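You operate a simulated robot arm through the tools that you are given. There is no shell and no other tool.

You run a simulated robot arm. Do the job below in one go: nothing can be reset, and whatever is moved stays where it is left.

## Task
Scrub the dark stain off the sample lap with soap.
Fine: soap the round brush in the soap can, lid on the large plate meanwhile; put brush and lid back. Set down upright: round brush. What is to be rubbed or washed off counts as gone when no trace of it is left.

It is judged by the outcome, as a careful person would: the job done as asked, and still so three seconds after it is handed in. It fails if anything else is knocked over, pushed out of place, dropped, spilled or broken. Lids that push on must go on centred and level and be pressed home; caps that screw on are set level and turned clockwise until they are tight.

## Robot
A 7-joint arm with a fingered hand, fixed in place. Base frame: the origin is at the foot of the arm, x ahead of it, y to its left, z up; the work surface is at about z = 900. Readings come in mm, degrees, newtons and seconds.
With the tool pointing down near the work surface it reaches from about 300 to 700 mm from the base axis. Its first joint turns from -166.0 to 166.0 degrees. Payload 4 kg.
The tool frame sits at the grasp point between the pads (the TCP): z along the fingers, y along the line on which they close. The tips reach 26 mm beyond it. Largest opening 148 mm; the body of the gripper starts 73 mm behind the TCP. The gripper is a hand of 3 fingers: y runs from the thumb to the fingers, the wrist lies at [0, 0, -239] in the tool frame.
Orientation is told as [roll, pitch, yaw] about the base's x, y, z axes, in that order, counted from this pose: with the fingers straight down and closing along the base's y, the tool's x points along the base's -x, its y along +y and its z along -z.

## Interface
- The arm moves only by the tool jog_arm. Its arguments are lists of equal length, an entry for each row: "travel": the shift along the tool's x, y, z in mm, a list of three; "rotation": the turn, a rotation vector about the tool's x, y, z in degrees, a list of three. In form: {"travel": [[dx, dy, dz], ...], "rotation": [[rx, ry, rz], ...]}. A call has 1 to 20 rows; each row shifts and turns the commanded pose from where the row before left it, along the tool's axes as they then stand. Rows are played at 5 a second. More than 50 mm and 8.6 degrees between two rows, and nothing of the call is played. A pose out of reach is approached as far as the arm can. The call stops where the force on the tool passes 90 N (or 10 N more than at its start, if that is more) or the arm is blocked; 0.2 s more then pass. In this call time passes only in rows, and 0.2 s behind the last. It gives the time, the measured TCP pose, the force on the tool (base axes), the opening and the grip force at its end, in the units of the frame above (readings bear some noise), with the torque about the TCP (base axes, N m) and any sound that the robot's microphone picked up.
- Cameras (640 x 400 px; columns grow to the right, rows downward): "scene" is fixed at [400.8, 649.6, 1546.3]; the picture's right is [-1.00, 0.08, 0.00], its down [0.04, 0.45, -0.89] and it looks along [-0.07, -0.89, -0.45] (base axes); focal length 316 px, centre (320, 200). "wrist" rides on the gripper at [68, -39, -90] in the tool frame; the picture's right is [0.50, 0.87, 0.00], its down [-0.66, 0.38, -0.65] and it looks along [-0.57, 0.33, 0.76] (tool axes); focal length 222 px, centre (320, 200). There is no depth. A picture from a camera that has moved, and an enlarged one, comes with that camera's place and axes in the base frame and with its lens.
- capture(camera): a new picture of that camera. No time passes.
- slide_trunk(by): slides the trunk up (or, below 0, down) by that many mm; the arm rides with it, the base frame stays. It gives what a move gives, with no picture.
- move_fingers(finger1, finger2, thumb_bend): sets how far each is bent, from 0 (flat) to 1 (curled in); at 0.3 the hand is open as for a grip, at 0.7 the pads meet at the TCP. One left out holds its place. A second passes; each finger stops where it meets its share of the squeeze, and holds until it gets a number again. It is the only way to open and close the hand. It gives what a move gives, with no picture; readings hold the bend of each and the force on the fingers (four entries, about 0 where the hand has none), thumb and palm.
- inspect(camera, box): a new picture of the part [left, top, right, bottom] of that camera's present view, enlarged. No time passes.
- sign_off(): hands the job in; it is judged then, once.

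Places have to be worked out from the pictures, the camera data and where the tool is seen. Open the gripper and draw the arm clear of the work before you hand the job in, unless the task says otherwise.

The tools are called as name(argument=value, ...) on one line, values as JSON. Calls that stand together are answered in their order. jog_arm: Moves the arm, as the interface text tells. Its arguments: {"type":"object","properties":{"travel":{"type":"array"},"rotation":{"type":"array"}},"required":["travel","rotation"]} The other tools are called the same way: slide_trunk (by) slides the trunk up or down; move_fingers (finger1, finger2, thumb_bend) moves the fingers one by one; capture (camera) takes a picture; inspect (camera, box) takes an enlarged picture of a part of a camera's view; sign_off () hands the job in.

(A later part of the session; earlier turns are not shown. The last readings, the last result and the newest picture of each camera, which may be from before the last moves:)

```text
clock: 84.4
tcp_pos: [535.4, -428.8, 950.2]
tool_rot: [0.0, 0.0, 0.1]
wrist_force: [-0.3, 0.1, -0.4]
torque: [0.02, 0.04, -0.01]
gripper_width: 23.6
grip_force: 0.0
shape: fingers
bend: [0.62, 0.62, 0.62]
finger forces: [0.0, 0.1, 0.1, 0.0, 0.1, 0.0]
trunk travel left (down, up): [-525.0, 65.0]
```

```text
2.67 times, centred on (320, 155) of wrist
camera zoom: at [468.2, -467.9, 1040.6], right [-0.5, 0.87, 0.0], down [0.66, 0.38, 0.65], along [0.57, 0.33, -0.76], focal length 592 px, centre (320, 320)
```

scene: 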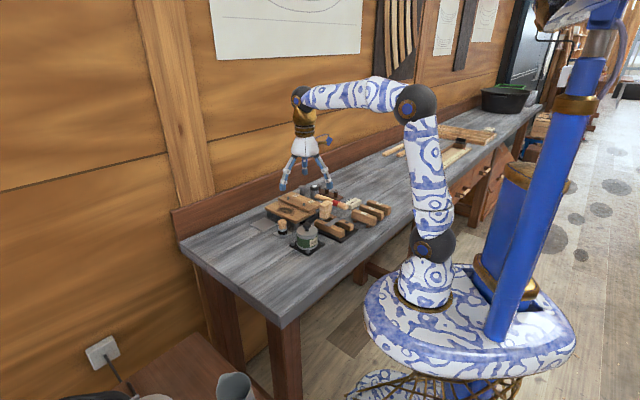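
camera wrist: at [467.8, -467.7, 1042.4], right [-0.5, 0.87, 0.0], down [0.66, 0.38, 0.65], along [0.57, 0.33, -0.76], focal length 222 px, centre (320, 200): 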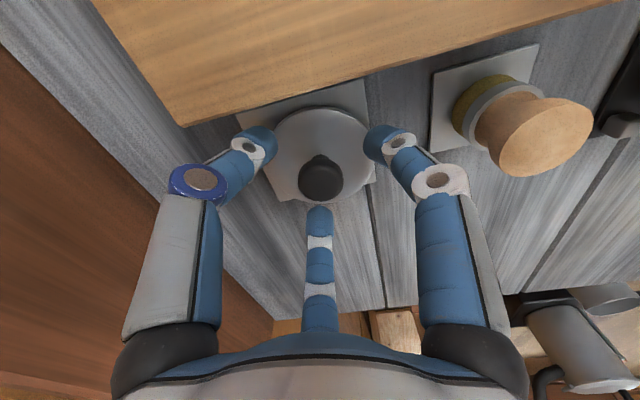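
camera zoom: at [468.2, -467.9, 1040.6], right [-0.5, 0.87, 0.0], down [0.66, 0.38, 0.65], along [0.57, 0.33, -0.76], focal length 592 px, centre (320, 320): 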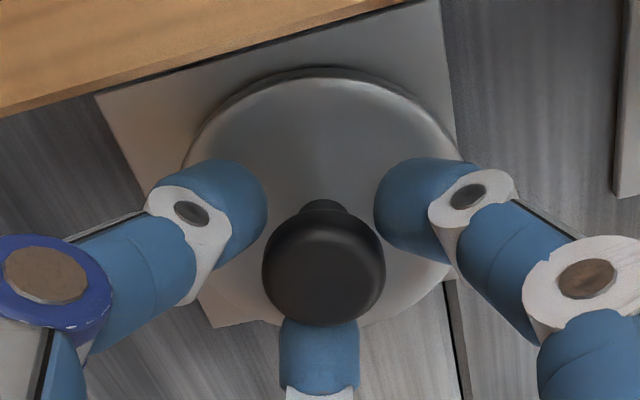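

The tips surround the knob without touching anything. I close evenly onto it.

move_fingers(finger1=0.67, finger2=0.67, thumb_bend=0.67)

move_fingers(finger1=0.73, finger2=0.73, thumb_bend=0.71)

inspect(camera="scene", box=[255, 200, 295, 240])

inspect(camera="wrist", box=[220, 80, 420, 230])

```text
clock: 85.4
tcp_pos: [536.0, -428.6, 951.1]
tool_rot: [0.0, 0.0, 0.0]
wrist_force: [-0.8, -0.3, -0.9]
torque: [0.03, 0.01, 0.02]
gripper_width: 18.4
grip_force: 5.3
shape: fingers
bend: [0.63, 0.63, 0.65]
finger forces: [3.2, 3.3, 0.0, 0.1, 3.7, 0.1]
trunk travel left (down, up): [-525.0, 65.0]
```

```text
clock: 86.4
tcp_pos: [535.8, -428.1, 950.3]
tool_rot: [0.0, 0.0, 0.0]
wrist_force: [0.2, 0.6, 0.7]
torque: [0.01, 0.04, 0.01]
gripper_width: 16.6
grip_force: 10.7
shape: fingers
bend: [0.63, 0.63, 0.66]
finger forces: [7.2, 6.6, 0.1, 0.1, 8.1, 0.1]
trunk travel left (down, up): [-525.0, 65.0]
```

```text
10.00 times, centred on (275, 220) of scene
camera zoom: at [400.8, 649.6, 1546.3], right [-1.0, 0.08, 0.0], down [0.04, 0.45, -0.89], along [-0.07, -0.89, -0.45], focal length 3158 px, centre (770, 0)
```

zoom: 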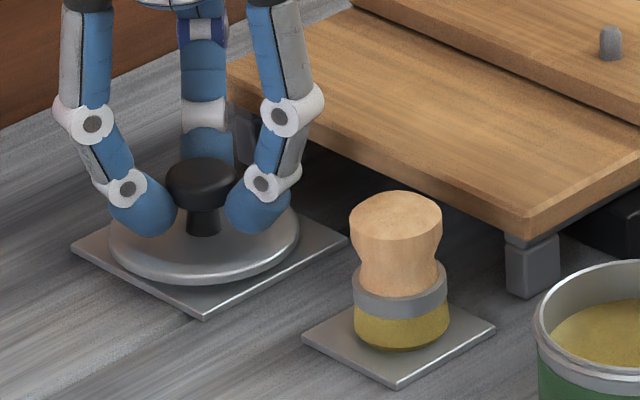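

```text
2.67 times, centred on (320, 155) of wrist
camera zoom: at [468.2, -468.0, 1040.5], right [-0.5, 0.87, 0.0], down [0.66, 0.38, 0.65], along [0.57, 0.33, -0.76], focal length 592 px, centre (320, 320)
```

zoom: 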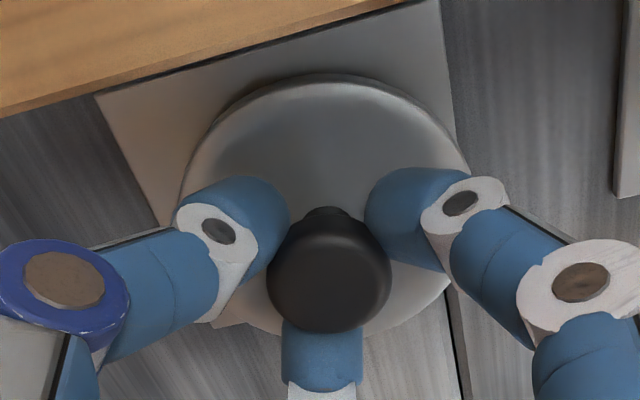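

The knob is held evenly with about 11 N. I lift the lid 15 mm and check that it hangs level.

jog_arm(travel=[[0, 0, -5], [0, 0, -10]], rotation=[[0, 0, 0], [0, 0, 0]])

inspect(camera="scene", box=[255, 200, 295, 240])

inspect(camera="wrist", box=[220, 80, 420, 230])

```text
clock: 87.0
tcp_pos: [535.6, -428.7, 967.0]
tool_rot: [0.0, 0.0, 0.1]
wrist_force: [-0.3, 0.6, -0.1]
torque: [0.04, 0.0, 0.01]
gripper_width: 16.5
grip_force: 10.9
shape: fingers
bend: [0.63, 0.63, 0.66]
finger forces: [7.3, 6.6, 0.1, 0.0, 8.0, 0.0]
trunk travel left (down, up): [-525.0, 65.0]
```

```text
10.00 times, centred on (275, 220) of scene
camera zoom: at [400.8, 649.6, 1546.3], right [-1.0, 0.08, 0.0], down [0.04, 0.45, -0.89], along [-0.07, -0.89, -0.45], focal length 3158 px, centre (770, 0)
```

zoom: 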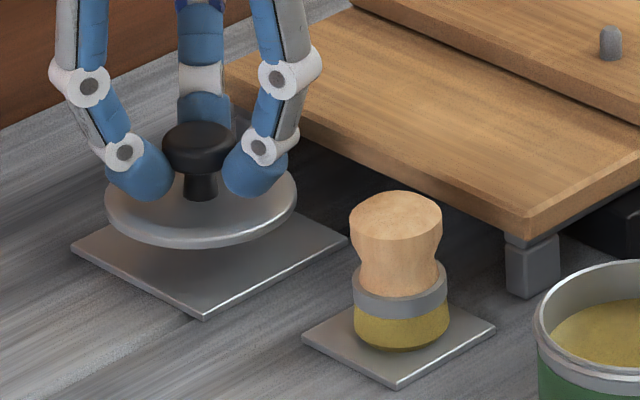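

```text
2.67 times, centred on (320, 155) of wrist
camera zoom: at [468.0, -468.1, 1056.3], right [-0.5, 0.87, 0.0], down [0.66, 0.38, 0.65], along [0.57, 0.33, -0.76], focal length 592 px, centre (320, 320)
```

zoom: 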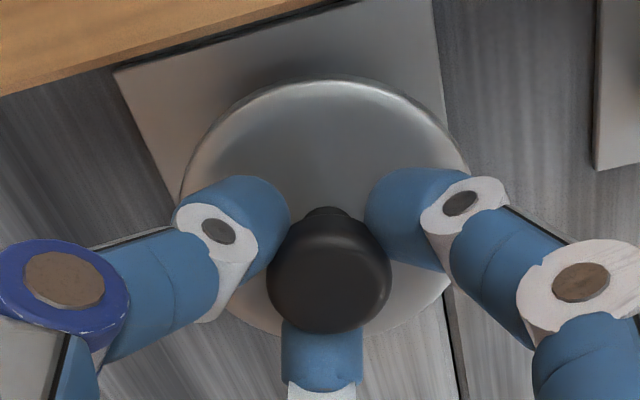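

The lid may be tilted a few degrees; I zoom in to measure it before moving on.

inspect(camera="scene", box=[262, 208, 292, 233])

```text
16.00 times, centred on (277, 220) of scene
camera zoom: at [400.8, 649.6, 1546.3], right [-1.0, 0.08, 0.0], down [0.04, 0.45, -0.89], along [-0.07, -0.89, -0.45], focal length 5052 px, centre (1008, -128)
```

zoom: 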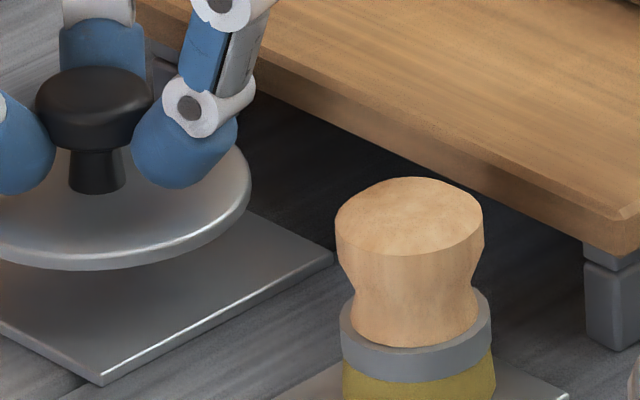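

inspect(camera="scene", box=[254, 206, 284, 231])

```text
16.00 times, centred on (269, 218) of scene
camera zoom: at [400.8, 649.6, 1546.3], right [-1.0, 0.08, 0.0], down [0.04, 0.45, -0.89], along [-0.07, -0.89, -0.45], focal length 5052 px, centre (1136, -96)
```

zoom: 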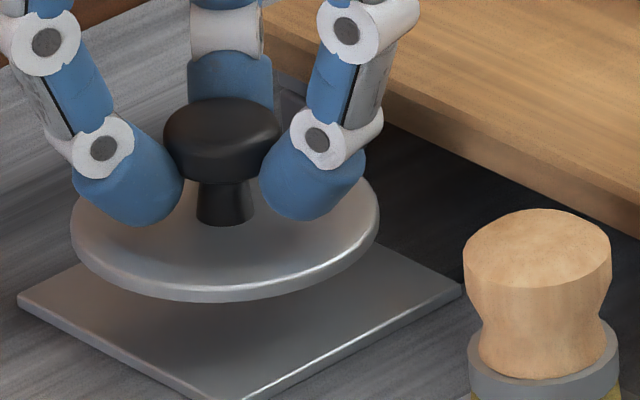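

The lid leans about 3° (its -x side is high, with probably a similar lean to +y). I lift a bit more and tilt the tool to level it, then look again.

jog_arm(travel=[[0, 0, -10], [0, 0, -10], [0, 0, -5]], rotation=[[0, 0, 0], [-1.3, -1.6, 0], [-1.3, -1.6, 0]])

inspect(camera="scene", box=[254, 196, 284, 221])

inspect(camera="wrist", box=[220, 80, 420, 230])

```text
clock: 87.8
tcp_pos: [535.3, -427.3, 990.3]
tool_rot: [2.6, -3.2, 0.0]
wrist_force: [0.3, 0.8, -0.9]
torque: [0.0, 0.01, 0.02]
gripper_width: 16.6
grip_force: 10.5
shape: fingers
bend: [0.63, 0.63, 0.66]
finger forces: [7.2, 6.3, 0.0, 0.0, 7.7, 0.0]
trunk travel left (down, up): [-525.0, 65.0]
```

```text
16.00 times, centred on (269, 208) of scene
camera zoom: at [400.8, 649.6, 1546.3], right [-1.0, 0.08, 0.0], down [0.04, 0.45, -0.89], along [-0.07, -0.89, -0.45], focal length 5052 px, centre (1136, 64)
```

zoom: 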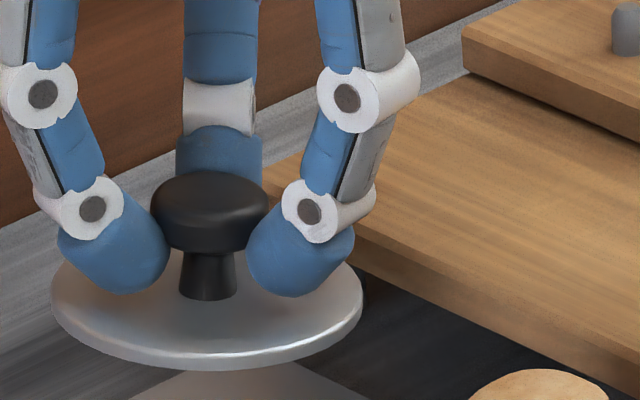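

```text
2.67 times, centred on (320, 155) of wrist
camera zoom: at [462.9, -471.6, 1074.8], right [-0.5, 0.87, 0.01], down [0.62, 0.35, 0.71], along [0.61, 0.36, -0.71], focal length 592 px, centre (320, 320)
```

zoom: 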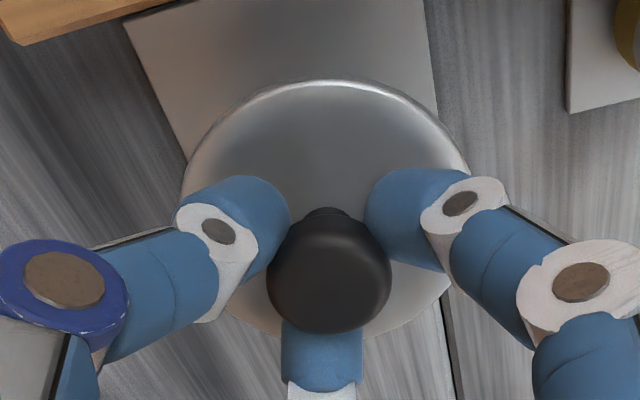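

I slightly over-corrected by comparison with how the lid looked lying flat. I rotate back about 1°, which should leave it level to within a degree, and check.

jog_arm(travel=[[0, 0, -5]], rotation=[[0.9, 1.2, 0]])

inspect(camera="scene", box=[254, 196, 284, 221])

```text
clock: 88.2
tcp_pos: [534.3, -429.3, 996.6]
tool_rot: [1.7, -2.0, 0.0]
wrist_force: [0.4, -0.3, 0.1]
torque: [0.01, 0.0, -0.01]
gripper_width: 16.9
grip_force: 10.6
shape: fingers
bend: [0.63, 0.63, 0.66]
finger forces: [7.1, 6.3, 0.0, 0.0, 7.7, 0.0]
trunk travel left (down, up): [-525.0, 65.0]
```

```text
16.00 times, centred on (269, 208) of scene
camera zoom: at [400.8, 649.6, 1546.3], right [-1.0, 0.08, 0.0], down [0.04, 0.45, -0.89], along [-0.07, -0.89, -0.45], focal length 5052 px, centre (1136, 64)
```

zoom: 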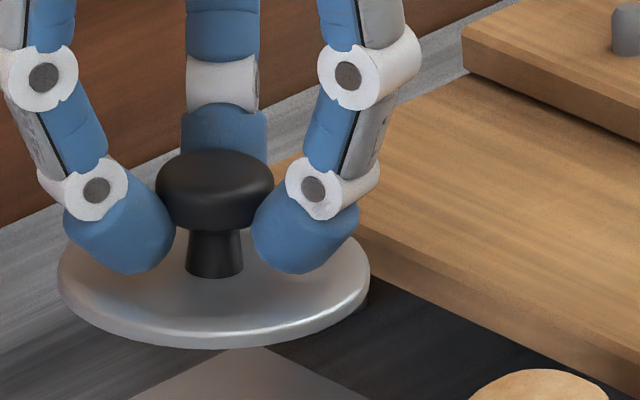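

The lid is level now. I carry it up and over toward the can, rising first so it clears the brush.

jog_arm(travel=[[8, 7, -15], [12, 11, -15], [18, 16, -12], [21, 19, -8], [21, 19, 0], [21, 19, 0], [21, 19, 0], [21, 19, 0], [20, 19, 0]], rotation=[[0, 0, 0], [0, 0, 0], [0, 0, 0], [0, 0, 0], [0, 0, 0], [0, 0, 0], [0, 0, 0], [0, 0, 0], [0, 0, 0]])

capture(camera="wrist")

inspect(camera="scene", box=[280, 190, 340, 250])

```text
clock: 90.2
tcp_pos: [368.9, -281.7, 1044.6]
tool_rot: [1.7, -2.0, -0.1]
wrist_force: [0.2, -0.1, -0.7]
torque: [0.03, 0.01, 0.0]
gripper_width: 16.1
grip_force: 10.1
shape: fingers
bend: [0.63, 0.63, 0.66]
finger forces: [6.2, 5.5, 0.0, 0.0, 7.1, 0.1]
trunk travel left (down, up): [-525.0, 65.0]
```

```text
taken
camera wrist: at [299.0, -324.6, 1131.7], right [-0.5, 0.87, 0.01], down [0.63, 0.36, 0.69], along [0.59, 0.35, -0.73], focal length 222 px, centre (320, 200)
```

wrist: 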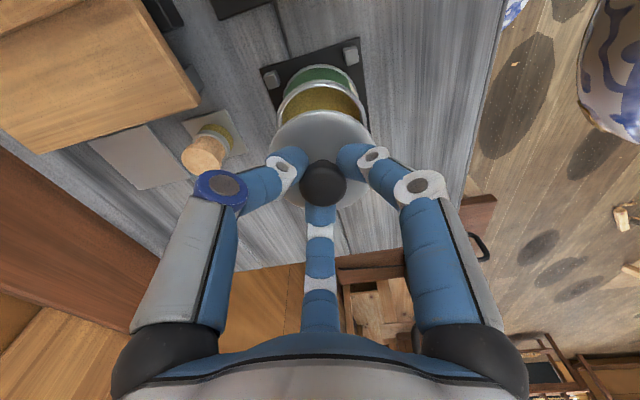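

```text
6.67 times, centred on (310, 220) of scene
camera zoom: at [400.8, 649.6, 1546.3], right [-1.0, 0.08, 0.0], down [0.04, 0.45, -0.89], along [-0.07, -0.89, -0.45], focal length 2105 px, centre (387, 67)
```

zoom: 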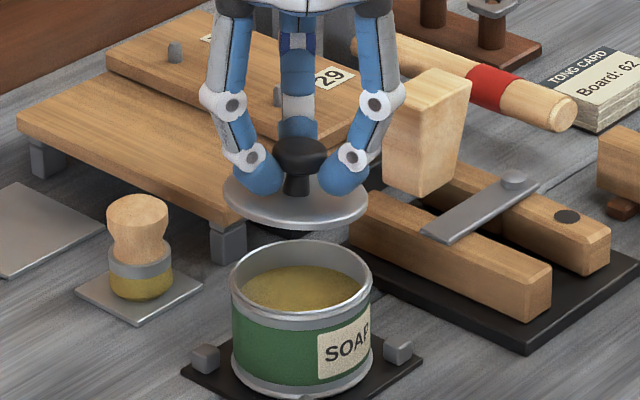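

I'm above the can. I zoom in to compare the lid's tilt and centring with the can's rim.

inspect(camera="scene", box=[292, 205, 327, 240])

inspect(camera="wrist", box=[220, 50, 420, 230])

```text
11.43 times, centred on (310, 222) of scene
camera zoom: at [400.8, 649.6, 1546.3], right [-1.0, 0.08, 0.0], down [0.04, 0.45, -0.89], along [-0.07, -0.89, -0.45], focal length 3609 px, centre (440, -57)
```

zoom: 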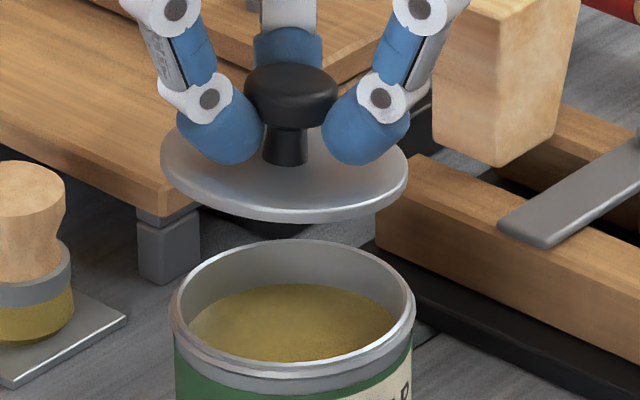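

```text
2.22 times, centred on (320, 140) of wrist
camera zoom: at [299.0, -324.6, 1131.7], right [-0.5, 0.87, 0.01], down [0.63, 0.36, 0.69], along [0.59, 0.35, -0.73], focal length 494 px, centre (320, 333)
```

zoom: 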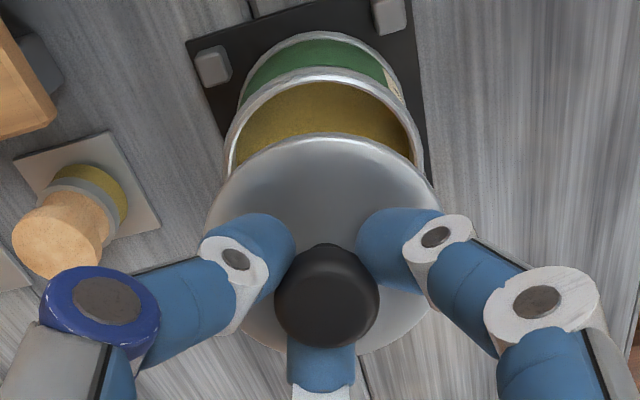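

The lid has swung in the grip: its -x side is now about 4° low and its +y side somewhat high. I rotate the tool back to level it against the can's rim.

jog_arm(travel=[[0, 0, 0], [0, 0, 0]], rotation=[[1.4, 2, 0], [1.4, 2, 0]])

inspect(camera="scene", box=[292, 205, 327, 240])

inspect(camera="wrist", box=[220, 50, 420, 230])

```text
clock: 90.8
tcp_pos: [370.0, -282.2, 1044.4]
tool_rot: [-1.2, 2.0, 0.0]
wrist_force: [0.2, 0.1, -0.1]
torque: [-0.01, 0.01, 0.01]
gripper_width: 15.7
grip_force: 8.9
shape: fingers
bend: [0.63, 0.64, 0.67]
finger forces: [6.1, 5.4, 0.1, 0.1, 7.1, 0.0]
trunk travel left (down, up): [-525.0, 65.0]
```

```text
11.43 times, centred on (310, 222) of scene
camera zoom: at [400.8, 649.6, 1546.3], right [-1.0, 0.08, 0.0], down [0.04, 0.45, -0.89], along [-0.07, -0.89, -0.45], focal length 3609 px, centre (440, -57)
```

zoom: 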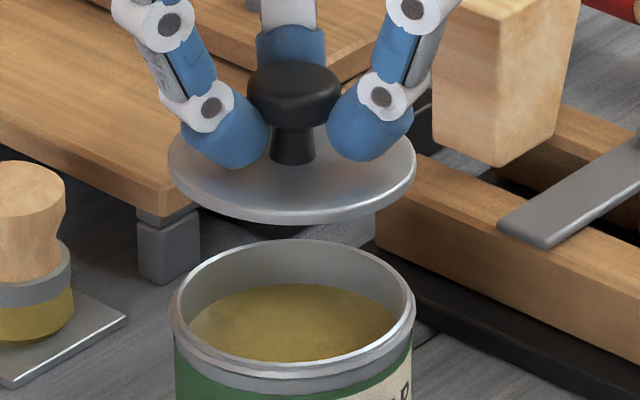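

```text
2.22 times, centred on (320, 140) of wrist
camera zoom: at [305.5, -320.1, 1138.3], right [-0.5, 0.87, 0.0], down [0.68, 0.39, 0.62], along [0.54, 0.31, -0.78], focal length 494 px, centre (320, 333)
```

zoom: 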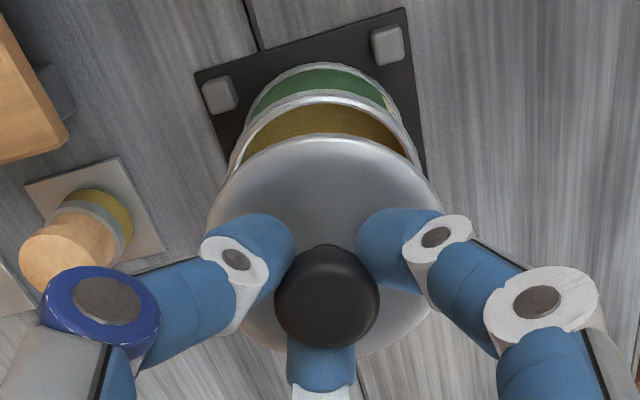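

The lid is now parallel to the rim and within about 1 mm of centred. I shift the last millimetre and lower it to just above the rim.

jog_arm(travel=[[-0.75, 1.3, 10], [-0.35, 0.2, 10], [-0.35, 0.2, 10], [-0.35, 0.2, 9]], rotation=[[0, 0, 0], [0, 0, 0], [0, 0, 0], [0, 0, 0]])

inspect(camera="scene", box=[292, 205, 327, 240])

inspect(camera="wrist", box=[220, 50, 420, 230])

```text
clock: 91.8
tcp_pos: [369.5, -281.6, 1004.9]
tool_rot: [-1.1, 2.0, 0.0]
wrist_force: [1.1, 0.0, -0.6]
torque: [0.0, 0.01, 0.0]
gripper_width: 15.7
grip_force: 8.7
shape: fingers
bend: [0.63, 0.64, 0.67]
finger forces: [5.9, 5.2, 0.0, 0.1, 6.9, 0.0]
trunk travel left (down, up): [-525.0, 65.0]
```

```text
11.43 times, centred on (310, 222) of scene
camera zoom: at [400.8, 649.6, 1546.3], right [-1.0, 0.08, 0.0], down [0.04, 0.45, -0.89], along [-0.07, -0.89, -0.45], focal length 3609 px, centre (440, -57)
```

zoom: 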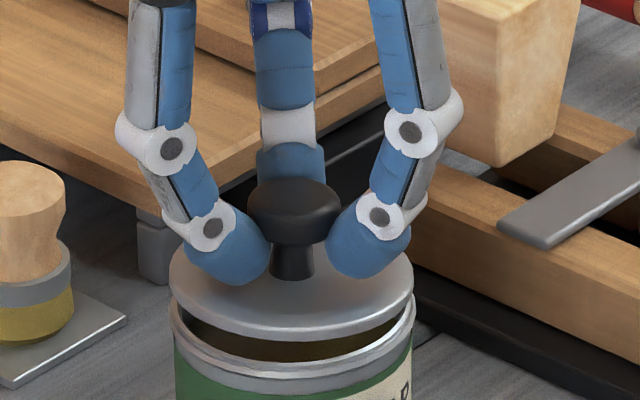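

```text
2.22 times, centred on (320, 140) of wrist
camera zoom: at [306.2, -319.7, 1098.1], right [-0.5, 0.87, 0.0], down [0.68, 0.39, 0.62], along [0.54, 0.31, -0.78], focal length 494 px, centre (320, 333)
```

zoom: 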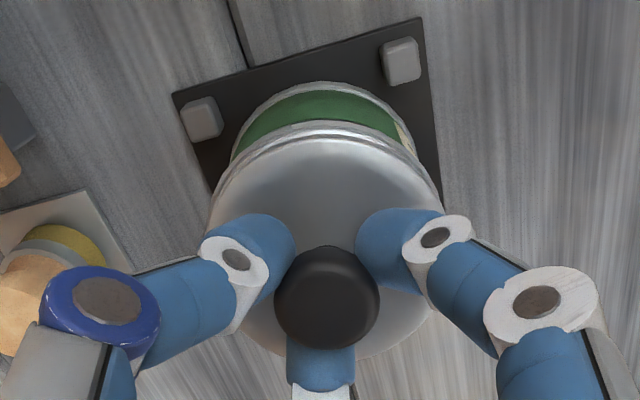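

The lid is centred over the rim with about 9-11 mm to go. I lower it further in small steps, watching the force.

jog_arm(travel=[[-0.1, 0.1, 3], [-0.1, 0.1, 3]], rotation=[[0, 0, 0], [0, 0, 0]])

jog_arm(travel=[[-0.05, 0.05, 1.5]], rotation=[[0, 0, 0]])

inspect(camera="scene", box=[292, 210, 327, 245])

```text
clock: 92.4
tcp_pos: [370.2, -282.3, 998.9]
tool_rot: [-1.1, 1.9, -0.1]
wrist_force: [1.1, 0.7, 1.0]
torque: [-0.02, 0.03, -0.02]
gripper_width: 15.6
grip_force: 9.0
shape: fingers
bend: [0.63, 0.64, 0.67]
finger forces: [5.6, 5.6, 0.0, 0.0, 6.8, 0.0]
trunk travel left (down, up): [-525.0, 65.0]
```

```text
clock: 92.8
tcp_pos: [369.7, -281.4, 997.0]
tool_rot: [-1.1, 2.0, 0.0]
wrist_force: [0.3, -0.6, 0.0]
torque: [-0.04, 0.03, -0.01]
gripper_width: 14.7
grip_force: 8.6
shape: fingers
bend: [0.64, 0.64, 0.67]
finger forces: [5.4, 5.5, 0.0, 0.1, 6.5, 0.0]
trunk travel left (down, up): [-525.0, 65.0]
```

```text
11.43 times, centred on (310, 228) of scene
camera zoom: at [400.8, 649.6, 1546.3], right [-1.0, 0.08, 0.0], down [0.04, 0.45, -0.89], along [-0.07, -0.89, -0.45], focal length 3609 px, centre (440, -114)
```

zoom: 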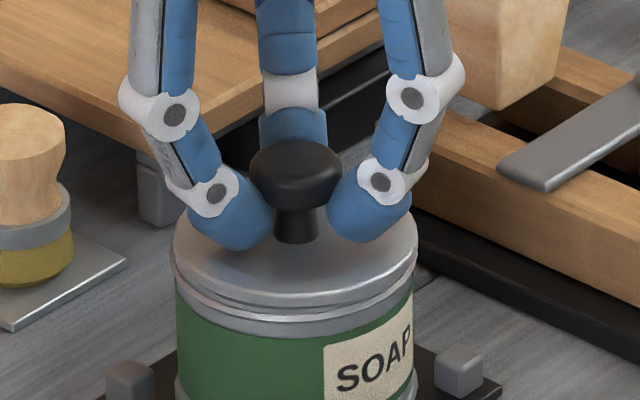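

The lid has nearly reached the rim and may have touched on one side. I zoom in.

inspect(camera="scene", box=[300, 220, 322, 242])

inspect(camera="wrist", box=[240, 80, 400, 220])

```text
16.00 times, centred on (311, 231) of scene
camera zoom: at [400.8, 649.6, 1546.3], right [-1.0, 0.08, 0.0], down [0.04, 0.45, -0.89], along [-0.07, -0.89, -0.45], focal length 5052 px, centre (464, -296)
```

zoom: 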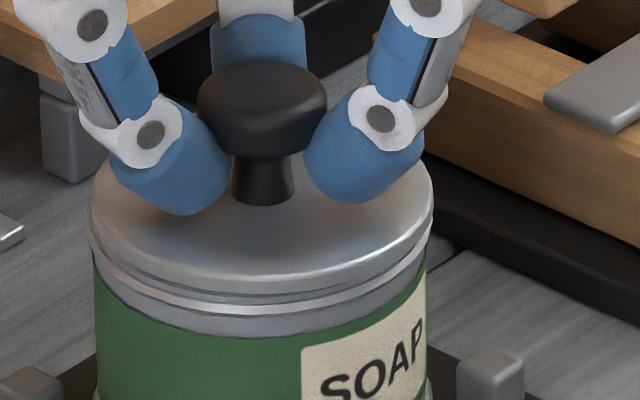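

```text
2.86 times, centred on (320, 150) of wrist
camera zoom: at [305.7, -318.9, 1090.8], right [-0.5, 0.87, 0.0], down [0.68, 0.39, 0.62], along [0.54, 0.31, -0.78], focal length 635 px, centre (320, 343)
```

zoom: 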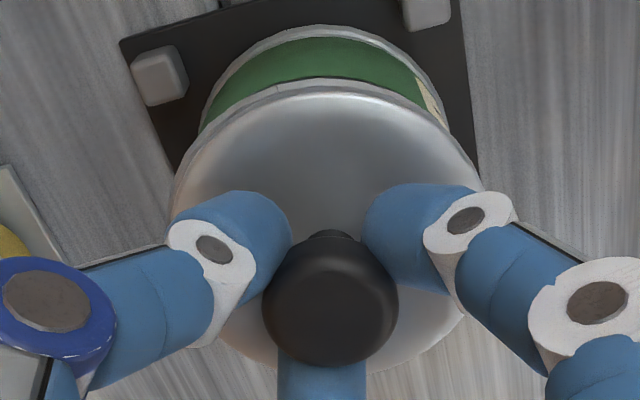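

The -x side of the lid is now a few degrees high: contact on the +x side turned it in the grip. I lift 4 mm, tilt back by about 3.5° while keeping the lid centred, and recheck.

jog_arm(travel=[[0.1, -0.1, -4], [1.4, 0, 0], [1.4, 0, 0]], rotation=[[0, 0, 0], [0, -1.8, 0], [0, -1.8, 0]])

inspect(camera="scene", box=[300, 220, 322, 242])

inspect(camera="wrist", box=[240, 80, 400, 220])

```text
clock: 93.6
tcp_pos: [366.9, -280.2, 1001.6]
tool_rot: [-1.0, -1.6, 0.1]
wrist_force: [0.4, 0.6, 0.0]
torque: [0.0, 0.02, 0.0]
gripper_width: 14.7
grip_force: 8.7
shape: fingers
bend: [0.64, 0.64, 0.67]
finger forces: [5.4, 5.3, 0.1, 0.0, 7.0, 0.0]
trunk travel left (down, up): [-525.0, 65.0]
```

```text
16.00 times, centred on (311, 231) of scene
camera zoom: at [400.8, 649.6, 1546.3], right [-1.0, 0.08, 0.0], down [0.04, 0.45, -0.89], along [-0.07, -0.89, -0.45], focal length 5052 px, centre (464, -296)
```

zoom: 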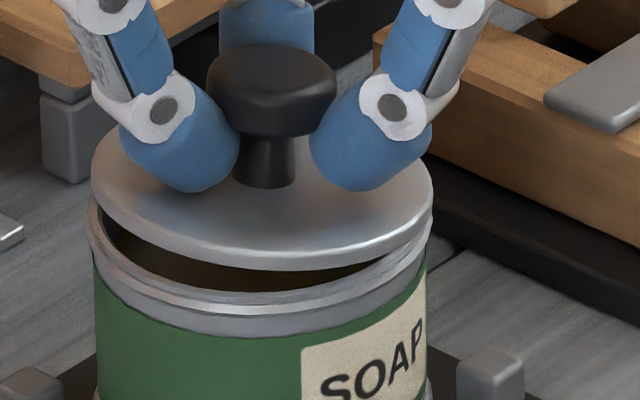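

```text
2.86 times, centred on (320, 150) of wrist
camera zoom: at [297.2, -319.0, 1090.8], right [-0.5, 0.87, -0.03], down [0.64, 0.39, 0.66], along [0.59, 0.31, -0.75], focal length 635 px, centre (320, 343)
```

zoom: 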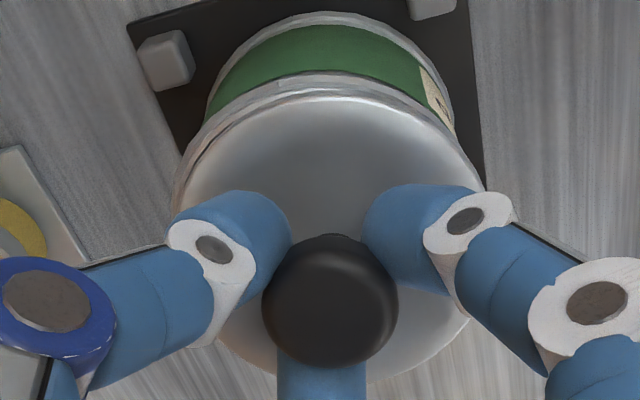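

That over-corrected by about 2.5°. I turn half-way back, with a small x correction, and check again.

jog_arm(travel=[[-1.2, 0, 0], [-1.2, 0, 0]], rotation=[[0, 1.2, 0], [0, 1.1, 0]])

inspect(camera="scene", box=[300, 220, 322, 242])

inspect(camera="wrist", box=[240, 80, 400, 220])

```text
clock: 94.2
tcp_pos: [370.2, -281.6, 1001.4]
tool_rot: [-1.1, 0.7, 0.1]
wrist_force: [0.3, 0.5, -0.9]
torque: [0.02, -0.01, -0.01]
gripper_width: 14.7
grip_force: 9.7
shape: fingers
bend: [0.64, 0.64, 0.67]
finger forces: [5.4, 5.7, 0.0, 0.0, 6.8, 0.0]
trunk travel left (down, up): [-525.0, 65.0]
```

```text
16.00 times, centred on (311, 231) of scene
camera zoom: at [400.8, 649.6, 1546.3], right [-1.0, 0.08, 0.0], down [0.04, 0.45, -0.89], along [-0.07, -0.89, -0.45], focal length 5052 px, centre (464, -296)
```

zoom: 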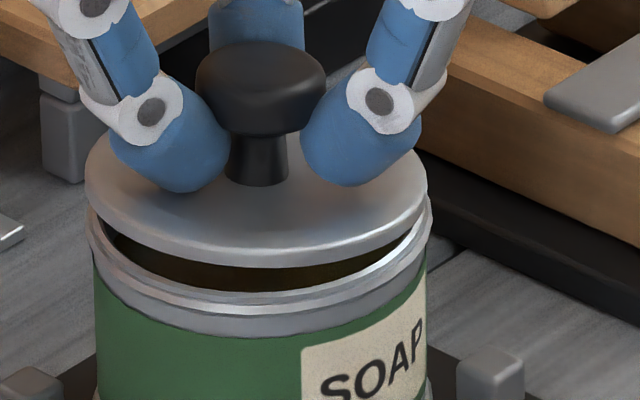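

```text
2.86 times, centred on (320, 150) of wrist
camera zoom: at [303.6, -319.5, 1093.8], right [-0.5, 0.87, -0.01], down [0.66, 0.39, 0.64], along [0.56, 0.31, -0.77], focal length 635 px, centre (320, 343)
```

zoom: 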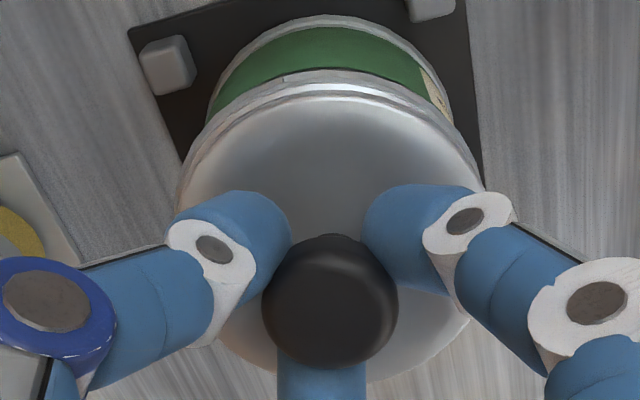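

Nearly parallel now and centred within half a millimetre. I make a last small adjustment and lower onto the rim in small steps.

jog_arm(travel=[[-0.1, 0, 0], [-0.05, 0.05, 2]], rotation=[[0, 0.7, 0], [0, 0, 0]])

jog_arm(travel=[[-0.05, 0.05, 1.5]], rotation=[[0, 0, 0]])

inspect(camera="scene", box=[300, 220, 322, 242])

```text
clock: 94.8
tcp_pos: [369.5, -281.6, 1000.7]
tool_rot: [-1.1, 1.4, 0.0]
wrist_force: [0.0, 0.3, -0.4]
torque: [-0.02, 0.0, -0.02]
gripper_width: 14.6
grip_force: 9.0
shape: fingers
bend: [0.64, 0.64, 0.67]
finger forces: [5.5, 5.7, 0.0, 0.1, 6.8, 0.2]
trunk travel left (down, up): [-525.0, 65.0]
```

```text
clock: 95.2
tcp_pos: [368.1, -282.7, 999.1]
tool_rot: [-1.0, 1.4, 0.0]
wrist_force: [0.2, 0.9, 0.5]
torque: [0.0, 0.0, 0.0]
gripper_width: 14.6
grip_force: 8.8
shape: fingers
bend: [0.64, 0.64, 0.67]
finger forces: [5.3, 5.9, 0.0, 0.1, 6.5, 0.1]
trunk travel left (down, up): [-525.0, 65.0]
```

```text
16.00 times, centred on (311, 231) of scene
camera zoom: at [400.8, 649.6, 1546.3], right [-1.0, 0.08, 0.0], down [0.04, 0.45, -0.89], along [-0.07, -0.89, -0.45], focal length 5052 px, centre (464, -296)
```

zoom: 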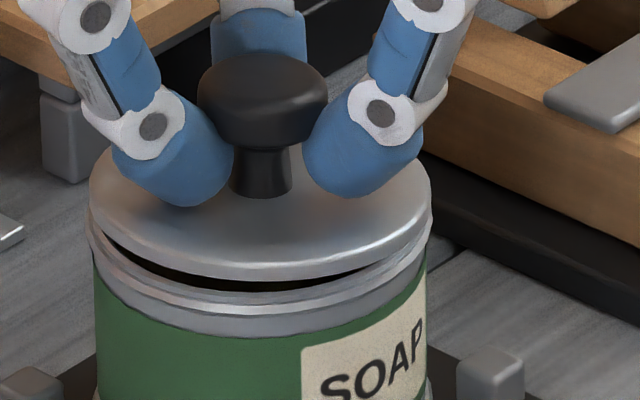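

The lid is parallel to the rim and centred, with a couple of millimetres to go. I continue to contact.

jog_arm(travel=[[-0.05, 0.05, 1.5]], rotation=[[0, 0, 0]])

jog_arm(travel=[[-0.05, 0.05, 1.5]], rotation=[[0, 0, 0]])

inspect(camera="scene", box=[300, 220, 322, 242])

inspect(camera="wrist", box=[240, 80, 400, 220])

```text
clock: 95.6
tcp_pos: [368.8, -281.4, 997.1]
tool_rot: [-1.2, 1.4, 0.0]
wrist_force: [0.6, 1.0, 1.8]
torque: [-0.04, 0.02, 0.02]
gripper_width: 13.6
grip_force: 8.2
shape: fingers
bend: [0.64, 0.64, 0.68]
finger forces: [5.2, 5.7, 0.0, 0.1, 6.0, 0.0]
trunk travel left (down, up): [-525.0, 65.0]
```

```text
clock: 96.0
tcp_pos: [369.6, -281.4, 995.0]
tool_rot: [-1.1, 1.3, -0.1]
wrist_force: [0.0, 0.5, 1.0]
torque: [-0.03, 0.01, -0.01]
gripper_width: 12.8
grip_force: 9.0
shape: fingers
bend: [0.64, 0.64, 0.68]
finger forces: [5.4, 5.9, 0.0, 0.0, 5.8, 0.0]
trunk travel left (down, up): [-525.0, 65.0]
```

```text
16.00 times, centred on (311, 231) of scene
camera zoom: at [400.8, 649.6, 1546.3], right [-1.0, 0.08, 0.0], down [0.04, 0.45, -0.89], along [-0.07, -0.89, -0.45], focal length 5052 px, centre (464, -296)
```

zoom: 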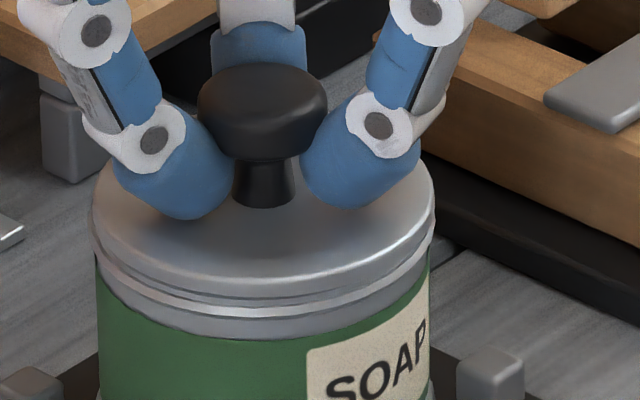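

```text
2.86 times, centred on (320, 150) of wrist
camera zoom: at [304.5, -318.9, 1088.4], right [-0.5, 0.87, 0.0], down [0.67, 0.39, 0.63], along [0.55, 0.31, -0.78], focal length 635 px, centre (320, 343)
```

zoom: 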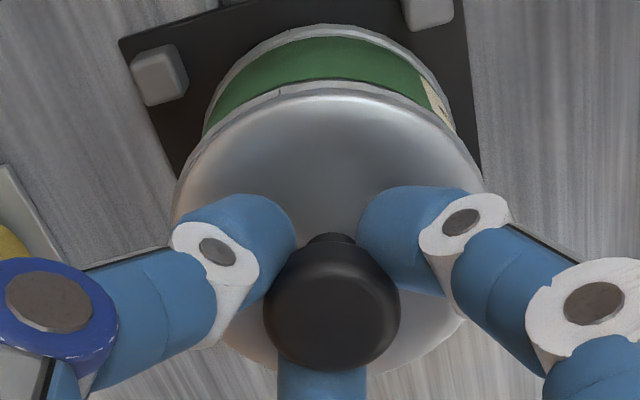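

The lid lies on the rim and looks level. I go down another millimetre to see whether it seats or resists.

jog_arm(travel=[[-0.05, 0.05, 1]], rotation=[[0, 0, 0]])

inspect(camera="scene", box=[300, 220, 322, 242])

```text
clock: 96.4
tcp_pos: [370.8, -280.9, 995.0]
tool_rot: [-1.1, 1.4, 0.0]
wrist_force: [-0.2, 0.1, 2.2]
torque: [-0.05, 0.01, 0.0]
gripper_width: 12.8
grip_force: 8.7
shape: fingers
bend: [0.64, 0.64, 0.68]
finger forces: [5.1, 6.2, 0.1, 0.0, 5.6, 0.1]
trunk travel left (down, up): [-525.0, 65.0]
```

```text
16.00 times, centred on (311, 231) of scene
camera zoom: at [400.8, 649.6, 1546.3], right [-1.0, 0.08, 0.0], down [0.04, 0.45, -0.89], along [-0.07, -0.89, -0.45], focal length 5052 px, centre (464, -296)
```

zoom: 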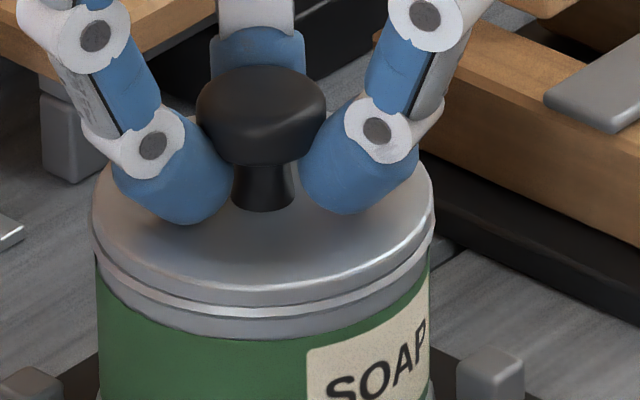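

The lid has settled parallel on the rim. I loosen the grip a little, rising as I open, so the tips let go without dragging it.

move_fingers(finger1=0.65, finger2=0.65, thumb_bend=0.67)

move_fingers(finger1=0.62, finger2=0.62, thumb_bend=0.64)

inspect(camera="scene", box=[300, 220, 322, 242])

```text
clock: 97.4
tcp_pos: [368.9, -280.9, 994.9]
tool_rot: [-1.1, 1.3, -0.1]
wrist_force: [0.2, 0.0, 4.0]
torque: [0.04, 0.03, -0.02]
gripper_width: 13.8
grip_force: 4.9
shape: fingers
bend: [0.64, 0.64, 0.66]
finger forces: [3.3, 4.4, 0.0, 0.1, 1.5, 0.0]
trunk travel left (down, up): [-525.0, 65.0]
```

```text
clock: 98.4
tcp_pos: [370.0, -281.2, 993.8]
tool_rot: [-1.1, 1.4, 0.0]
wrist_force: [0.8, -1.7, 6.8]
torque: [0.08, 0.0, -0.02]
gripper_width: 17.5
grip_force: 4.5
shape: fingers
bend: [0.64, 0.64, 0.64]
finger forces: [2.9, 6.3, 0.1, 0.1, 0.1, 0.0]
trunk travel left (down, up): [-525.0, 65.0]
```

```text
16.00 times, centred on (311, 231) of scene
camera zoom: at [400.8, 649.6, 1546.3], right [-1.0, 0.08, 0.0], down [0.04, 0.45, -0.89], along [-0.07, -0.89, -0.45], focal length 5052 px, centre (464, -296)
```

zoom: 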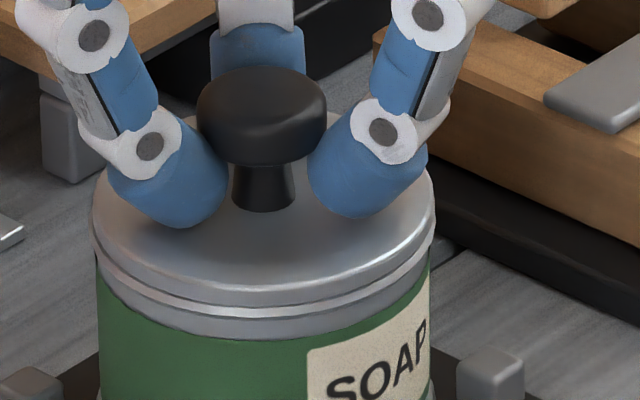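

The lid is flat on the rim and the tips now rest on it lightly. I rise 3 mm, open further, then climb clear of the knob and look.

jog_arm(travel=[[0, 0, -1.5], [0, 0, -2]], rotation=[[0, 0, 0], [0, 0, 0]])

move_fingers(finger1=0.59, finger2=0.59, thumb_bend=0.59)

jog_arm(travel=[[0, 0, -3], [0, 0, -3]], rotation=[[0, 0, 0], [0, 0, 0]])

move_fingers(finger1=0.52, finger2=0.52, thumb_bend=0.52)

jog_arm(travel=[[0, 0, -15], [0, 0, -25], [0, 0, -25]], rotation=[[0, 0, 0], [0.55, -0.7, 0], [0.55, -0.7, 0]])

capture(camera="wrist")

inspect(camera="scene", box=[297, 217, 325, 245])

```text
clock: 99.0
tcp_pos: [370.5, -280.7, 997.6]
tool_rot: [-1.2, 1.4, -0.1]
wrist_force: [0.6, 0.0, 0.5]
torque: [0.0, 0.01, -0.01]
gripper_width: 19.6
grip_force: 0.1
shape: fingers
bend: [0.62, 0.62, 0.64]
finger forces: [0.1, 0.0, 0.0, 0.1, 0.0, 0.1]
trunk travel left (down, up): [-525.0, 65.0]
heard: snap
```

```text
clock: 100.0
tcp_pos: [371.2, -280.0, 997.7]
tool_rot: [-1.0, 1.4, 0.0]
wrist_force: [-0.5, -0.3, 1.3]
torque: [0.0, -0.02, 0.01]
gripper_width: 32.4
grip_force: 0.0
shape: fingers
bend: [0.59, 0.6, 0.59]
finger forces: [0.0, 0.6, 0.1, 0.1, 0.1, 0.0]
trunk travel left (down, up): [-525.0, 65.0]
```

```text
clock: 100.6
tcp_pos: [369.6, -279.9, 1004.1]
tool_rot: [-1.2, 1.3, 0.0]
wrist_force: [0.6, 0.0, 0.7]
torque: [-0.05, 0.0, 0.02]
gripper_width: 32.6
grip_force: 0.1
shape: fingers
bend: [0.59, 0.59, 0.59]
finger forces: [0.1, 0.0, 0.1, 0.0, 0.0, 0.0]
trunk travel left (down, up): [-525.0, 65.0]
```

```text
clock: 101.6
tcp_pos: [370.3, -279.5, 1003.7]
tool_rot: [-1.1, 1.4, 0.0]
wrist_force: [1.3, 0.9, 0.2]
torque: [0.0, -0.07, -0.03]
gripper_width: 55.0
grip_force: 0.1
shape: fingers
bend: [0.52, 0.52, 0.52]
finger forces: [0.1, 0.0, 0.0, 0.0, 0.0, 0.0]
trunk travel left (down, up): [-525.0, 65.0]
```

```text
clock: 102.4
tcp_pos: [369.3, -278.9, 1069.4]
tool_rot: [-2.2, 0.0, 0.0]
wrist_force: [0.4, -0.3, -0.4]
torque: [0.02, -0.04, -0.03]
gripper_width: 55.2
grip_force: 0.0
shape: fingers
bend: [0.52, 0.52, 0.52]
finger forces: [0.0, 0.0, 0.0, 0.1, 0.0, 0.0]
trunk travel left (down, up): [-525.0, 65.0]
```

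```text
taken
camera wrist: at [302.4, -315.0, 1161.9], right [-0.5, 0.87, -0.03], down [0.66, 0.4, 0.64], along [0.57, 0.3, -0.77], focal length 222 px, centre (320, 200)
```

wrist: 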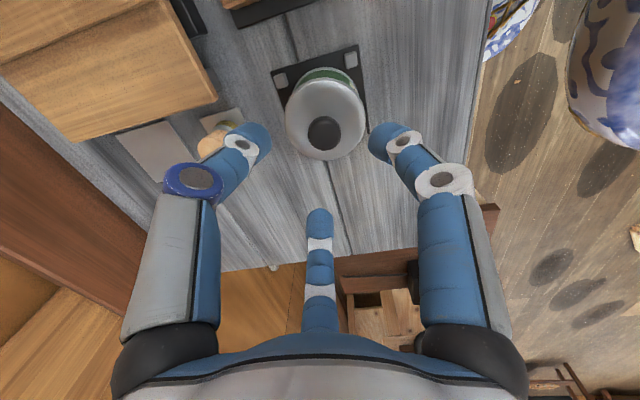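

```text
14.29 times, centred on (311, 231) of scene
camera zoom: at [400.8, 649.6, 1546.3], right [-1.0, 0.08, 0.0], down [0.04, 0.45, -0.89], along [-0.07, -0.89, -0.45], focal length 4511 px, centre (449, -243)
```

zoom: 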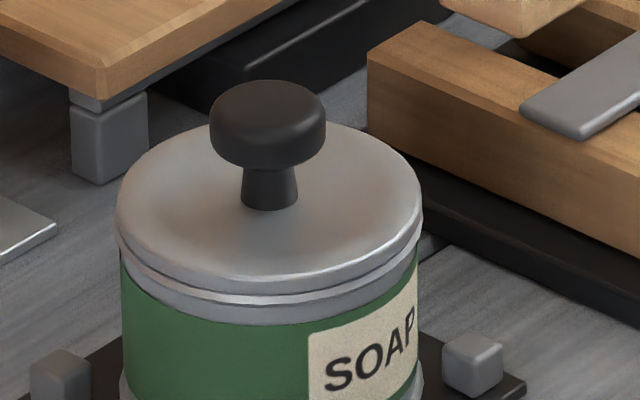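

A snap was heard and the lid sits centred. I straighten the tool, close the fingers into a fist, and will press on the knob to make sure the lid is home.

jog_arm(travel=[[0, 0, 0]], rotation=[[-2.2, 0, 0]])

move_fingers(finger1=0.69, finger2=0.69, thumb_bend=0.69)

capture(camera="wrist")

inspect(camera="scene", box=[290, 200, 330, 245])

```text
clock: 102.8
tcp_pos: [371.6, -277.8, 1068.1]
tool_rot: [0.0, 0.0, 0.0]
wrist_force: [-0.6, 0.4, -0.2]
torque: [0.0, 0.01, -0.04]
gripper_width: 54.8
grip_force: 0.0
shape: fingers
bend: [0.52, 0.52, 0.52]
finger forces: [0.1, 0.1, 0.0, 0.0, 0.0, 0.1]
trunk travel left (down, up): [-525.0, 65.0]
```

```text
clock: 103.8
tcp_pos: [370.8, -279.1, 1069.2]
tool_rot: [0.0, 0.0, 0.0]
wrist_force: [-0.7, 0.1, 0.5]
torque: [0.01, -0.01, -0.01]
gripper_width: 2.2
grip_force: 0.1
shape: fingers
bend: [0.69, 0.69, 0.69]
finger forces: [0.0, 0.0, 0.0, 0.1, 0.0, 0.1]
trunk travel left (down, up): [-525.0, 65.0]
```

```text
taken
camera wrist: at [303.4, -318.6, 1159.6], right [-0.5, 0.87, 0.0], down [0.66, 0.38, 0.65], along [0.57, 0.33, -0.76], focal length 222 px, centre (320, 200)
```

wrist: 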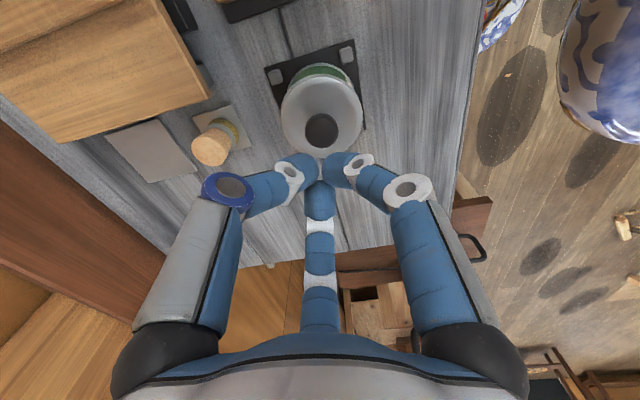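

```text
8.89 times, centred on (310, 222) of scene
camera zoom: at [400.8, 649.6, 1546.3], right [-1.0, 0.08, 0.0], down [0.04, 0.45, -0.89], along [-0.07, -0.89, -0.45], focal length 2807 px, centre (409, 0)
```

zoom: 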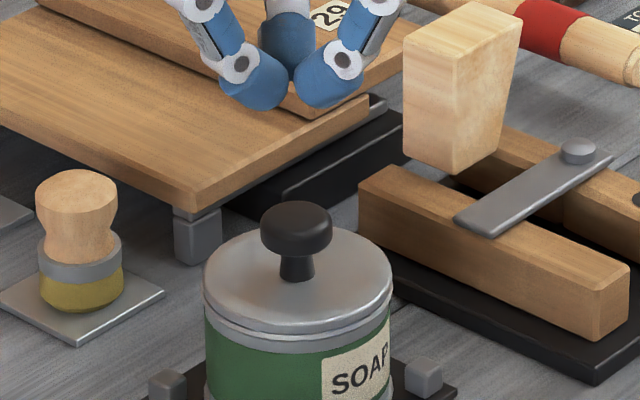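

The knob's height matches the original seated view to within a millimetre or two. I centre over it and press down with the closed fingertips to be certain.

jog_arm(travel=[[1.5, 0.7, 20], [0, 0, 15], [0, 0, 8]], rotation=[[0, 0, 0], [0, 0, 0], [0, 0, 0]])

inspect(camera="scene", box=[290, 205, 330, 245])

inspect(camera="wrist", box=[240, 80, 400, 220])

```text
clock: 104.6
tcp_pos: [370.9, -277.5, 1024.8]
tool_rot: [0.0, -0.1, 0.2]
wrist_force: [0.4, -0.1, -0.5]
torque: [0.04, 0.02, -0.04]
gripper_width: 2.5
grip_force: 0.2
shape: fingers
bend: [0.69, 0.69, 0.69]
finger forces: [0.1, 0.1, 0.0, 0.0, 0.0, 0.0]
trunk travel left (down, up): [-525.0, 65.0]
```

```text
10.00 times, centred on (310, 225) of scene
camera zoom: at [400.8, 649.6, 1546.3], right [-1.0, 0.08, 0.0], down [0.04, 0.45, -0.89], along [-0.07, -0.89, -0.45], focal length 3158 px, centre (420, -50)
```

zoom: 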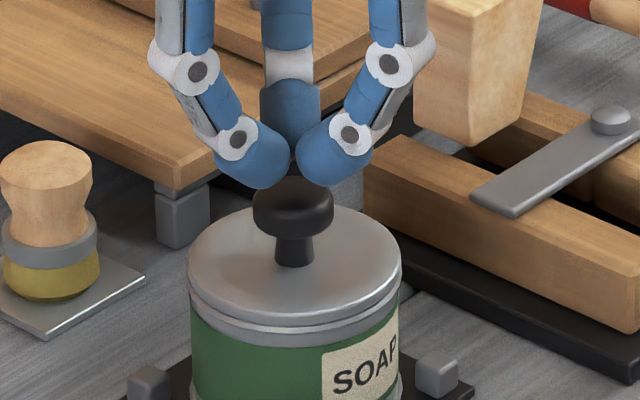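

```text
2.86 times, centred on (320, 150) of wrist
camera zoom: at [302.4, -317.6, 1116.2], right [-0.5, 0.87, 0.0], down [0.65, 0.38, 0.65], along [0.57, 0.33, -0.76], focal length 635 px, centre (320, 343)
```

zoom: 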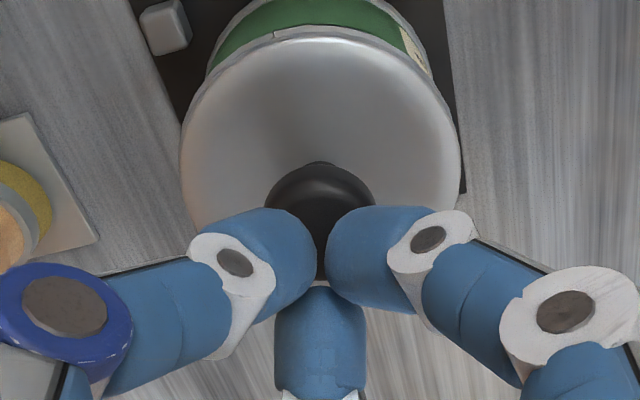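

The closed tips are aligned above the knob. I press down in small steps.

jog_arm(travel=[[0, 0, 4], [0, 0, 3]], rotation=[[0, 0, 0], [0, 0, 0]])

jog_arm(travel=[[0, 0, 2]], rotation=[[0, 0, 0]])

jog_arm(travel=[[0, 0, 2]], rotation=[[0, 0, 0]])

```text
clock: 105.2
tcp_pos: [370.2, -277.3, 1018.2]
tool_rot: [0.0, 0.0, 0.0]
wrist_force: [-0.3, -0.3, -0.1]
torque: [0.01, -0.02, 0.02]
gripper_width: 2.1
grip_force: 0.1
shape: fingers
bend: [0.69, 0.69, 0.69]
finger forces: [0.0, 0.1, 0.1, 0.0, 0.0, 0.0]
trunk travel left (down, up): [-525.0, 65.0]
```

```text
clock: 105.6
tcp_pos: [370.1, -279.3, 1016.5]
tool_rot: [0.0, 0.0, 0.1]
wrist_force: [-0.3, -0.6, 0.5]
torque: [0.02, -0.01, -0.03]
gripper_width: 2.1
grip_force: 0.1
shape: fingers
bend: [0.69, 0.69, 0.69]
finger forces: [0.1, 0.4, 0.0, 0.1, 0.0, 0.0]
trunk travel left (down, up): [-525.0, 65.0]
```

```text
clock: 106.0
tcp_pos: [369.9, -277.7, 1016.7]
tool_rot: [-0.1, -0.1, -0.1]
wrist_force: [0.6, -0.1, 15.8]
torque: [0.01, 0.0, 0.0]
gripper_width: 2.3
grip_force: 8.4
shape: fingers
bend: [0.69, 0.69, 0.69]
finger forces: [5.4, 4.8, 0.1, 0.0, 5.4, 0.0]
trunk travel left (down, up): [-525.0, 65.0]
```

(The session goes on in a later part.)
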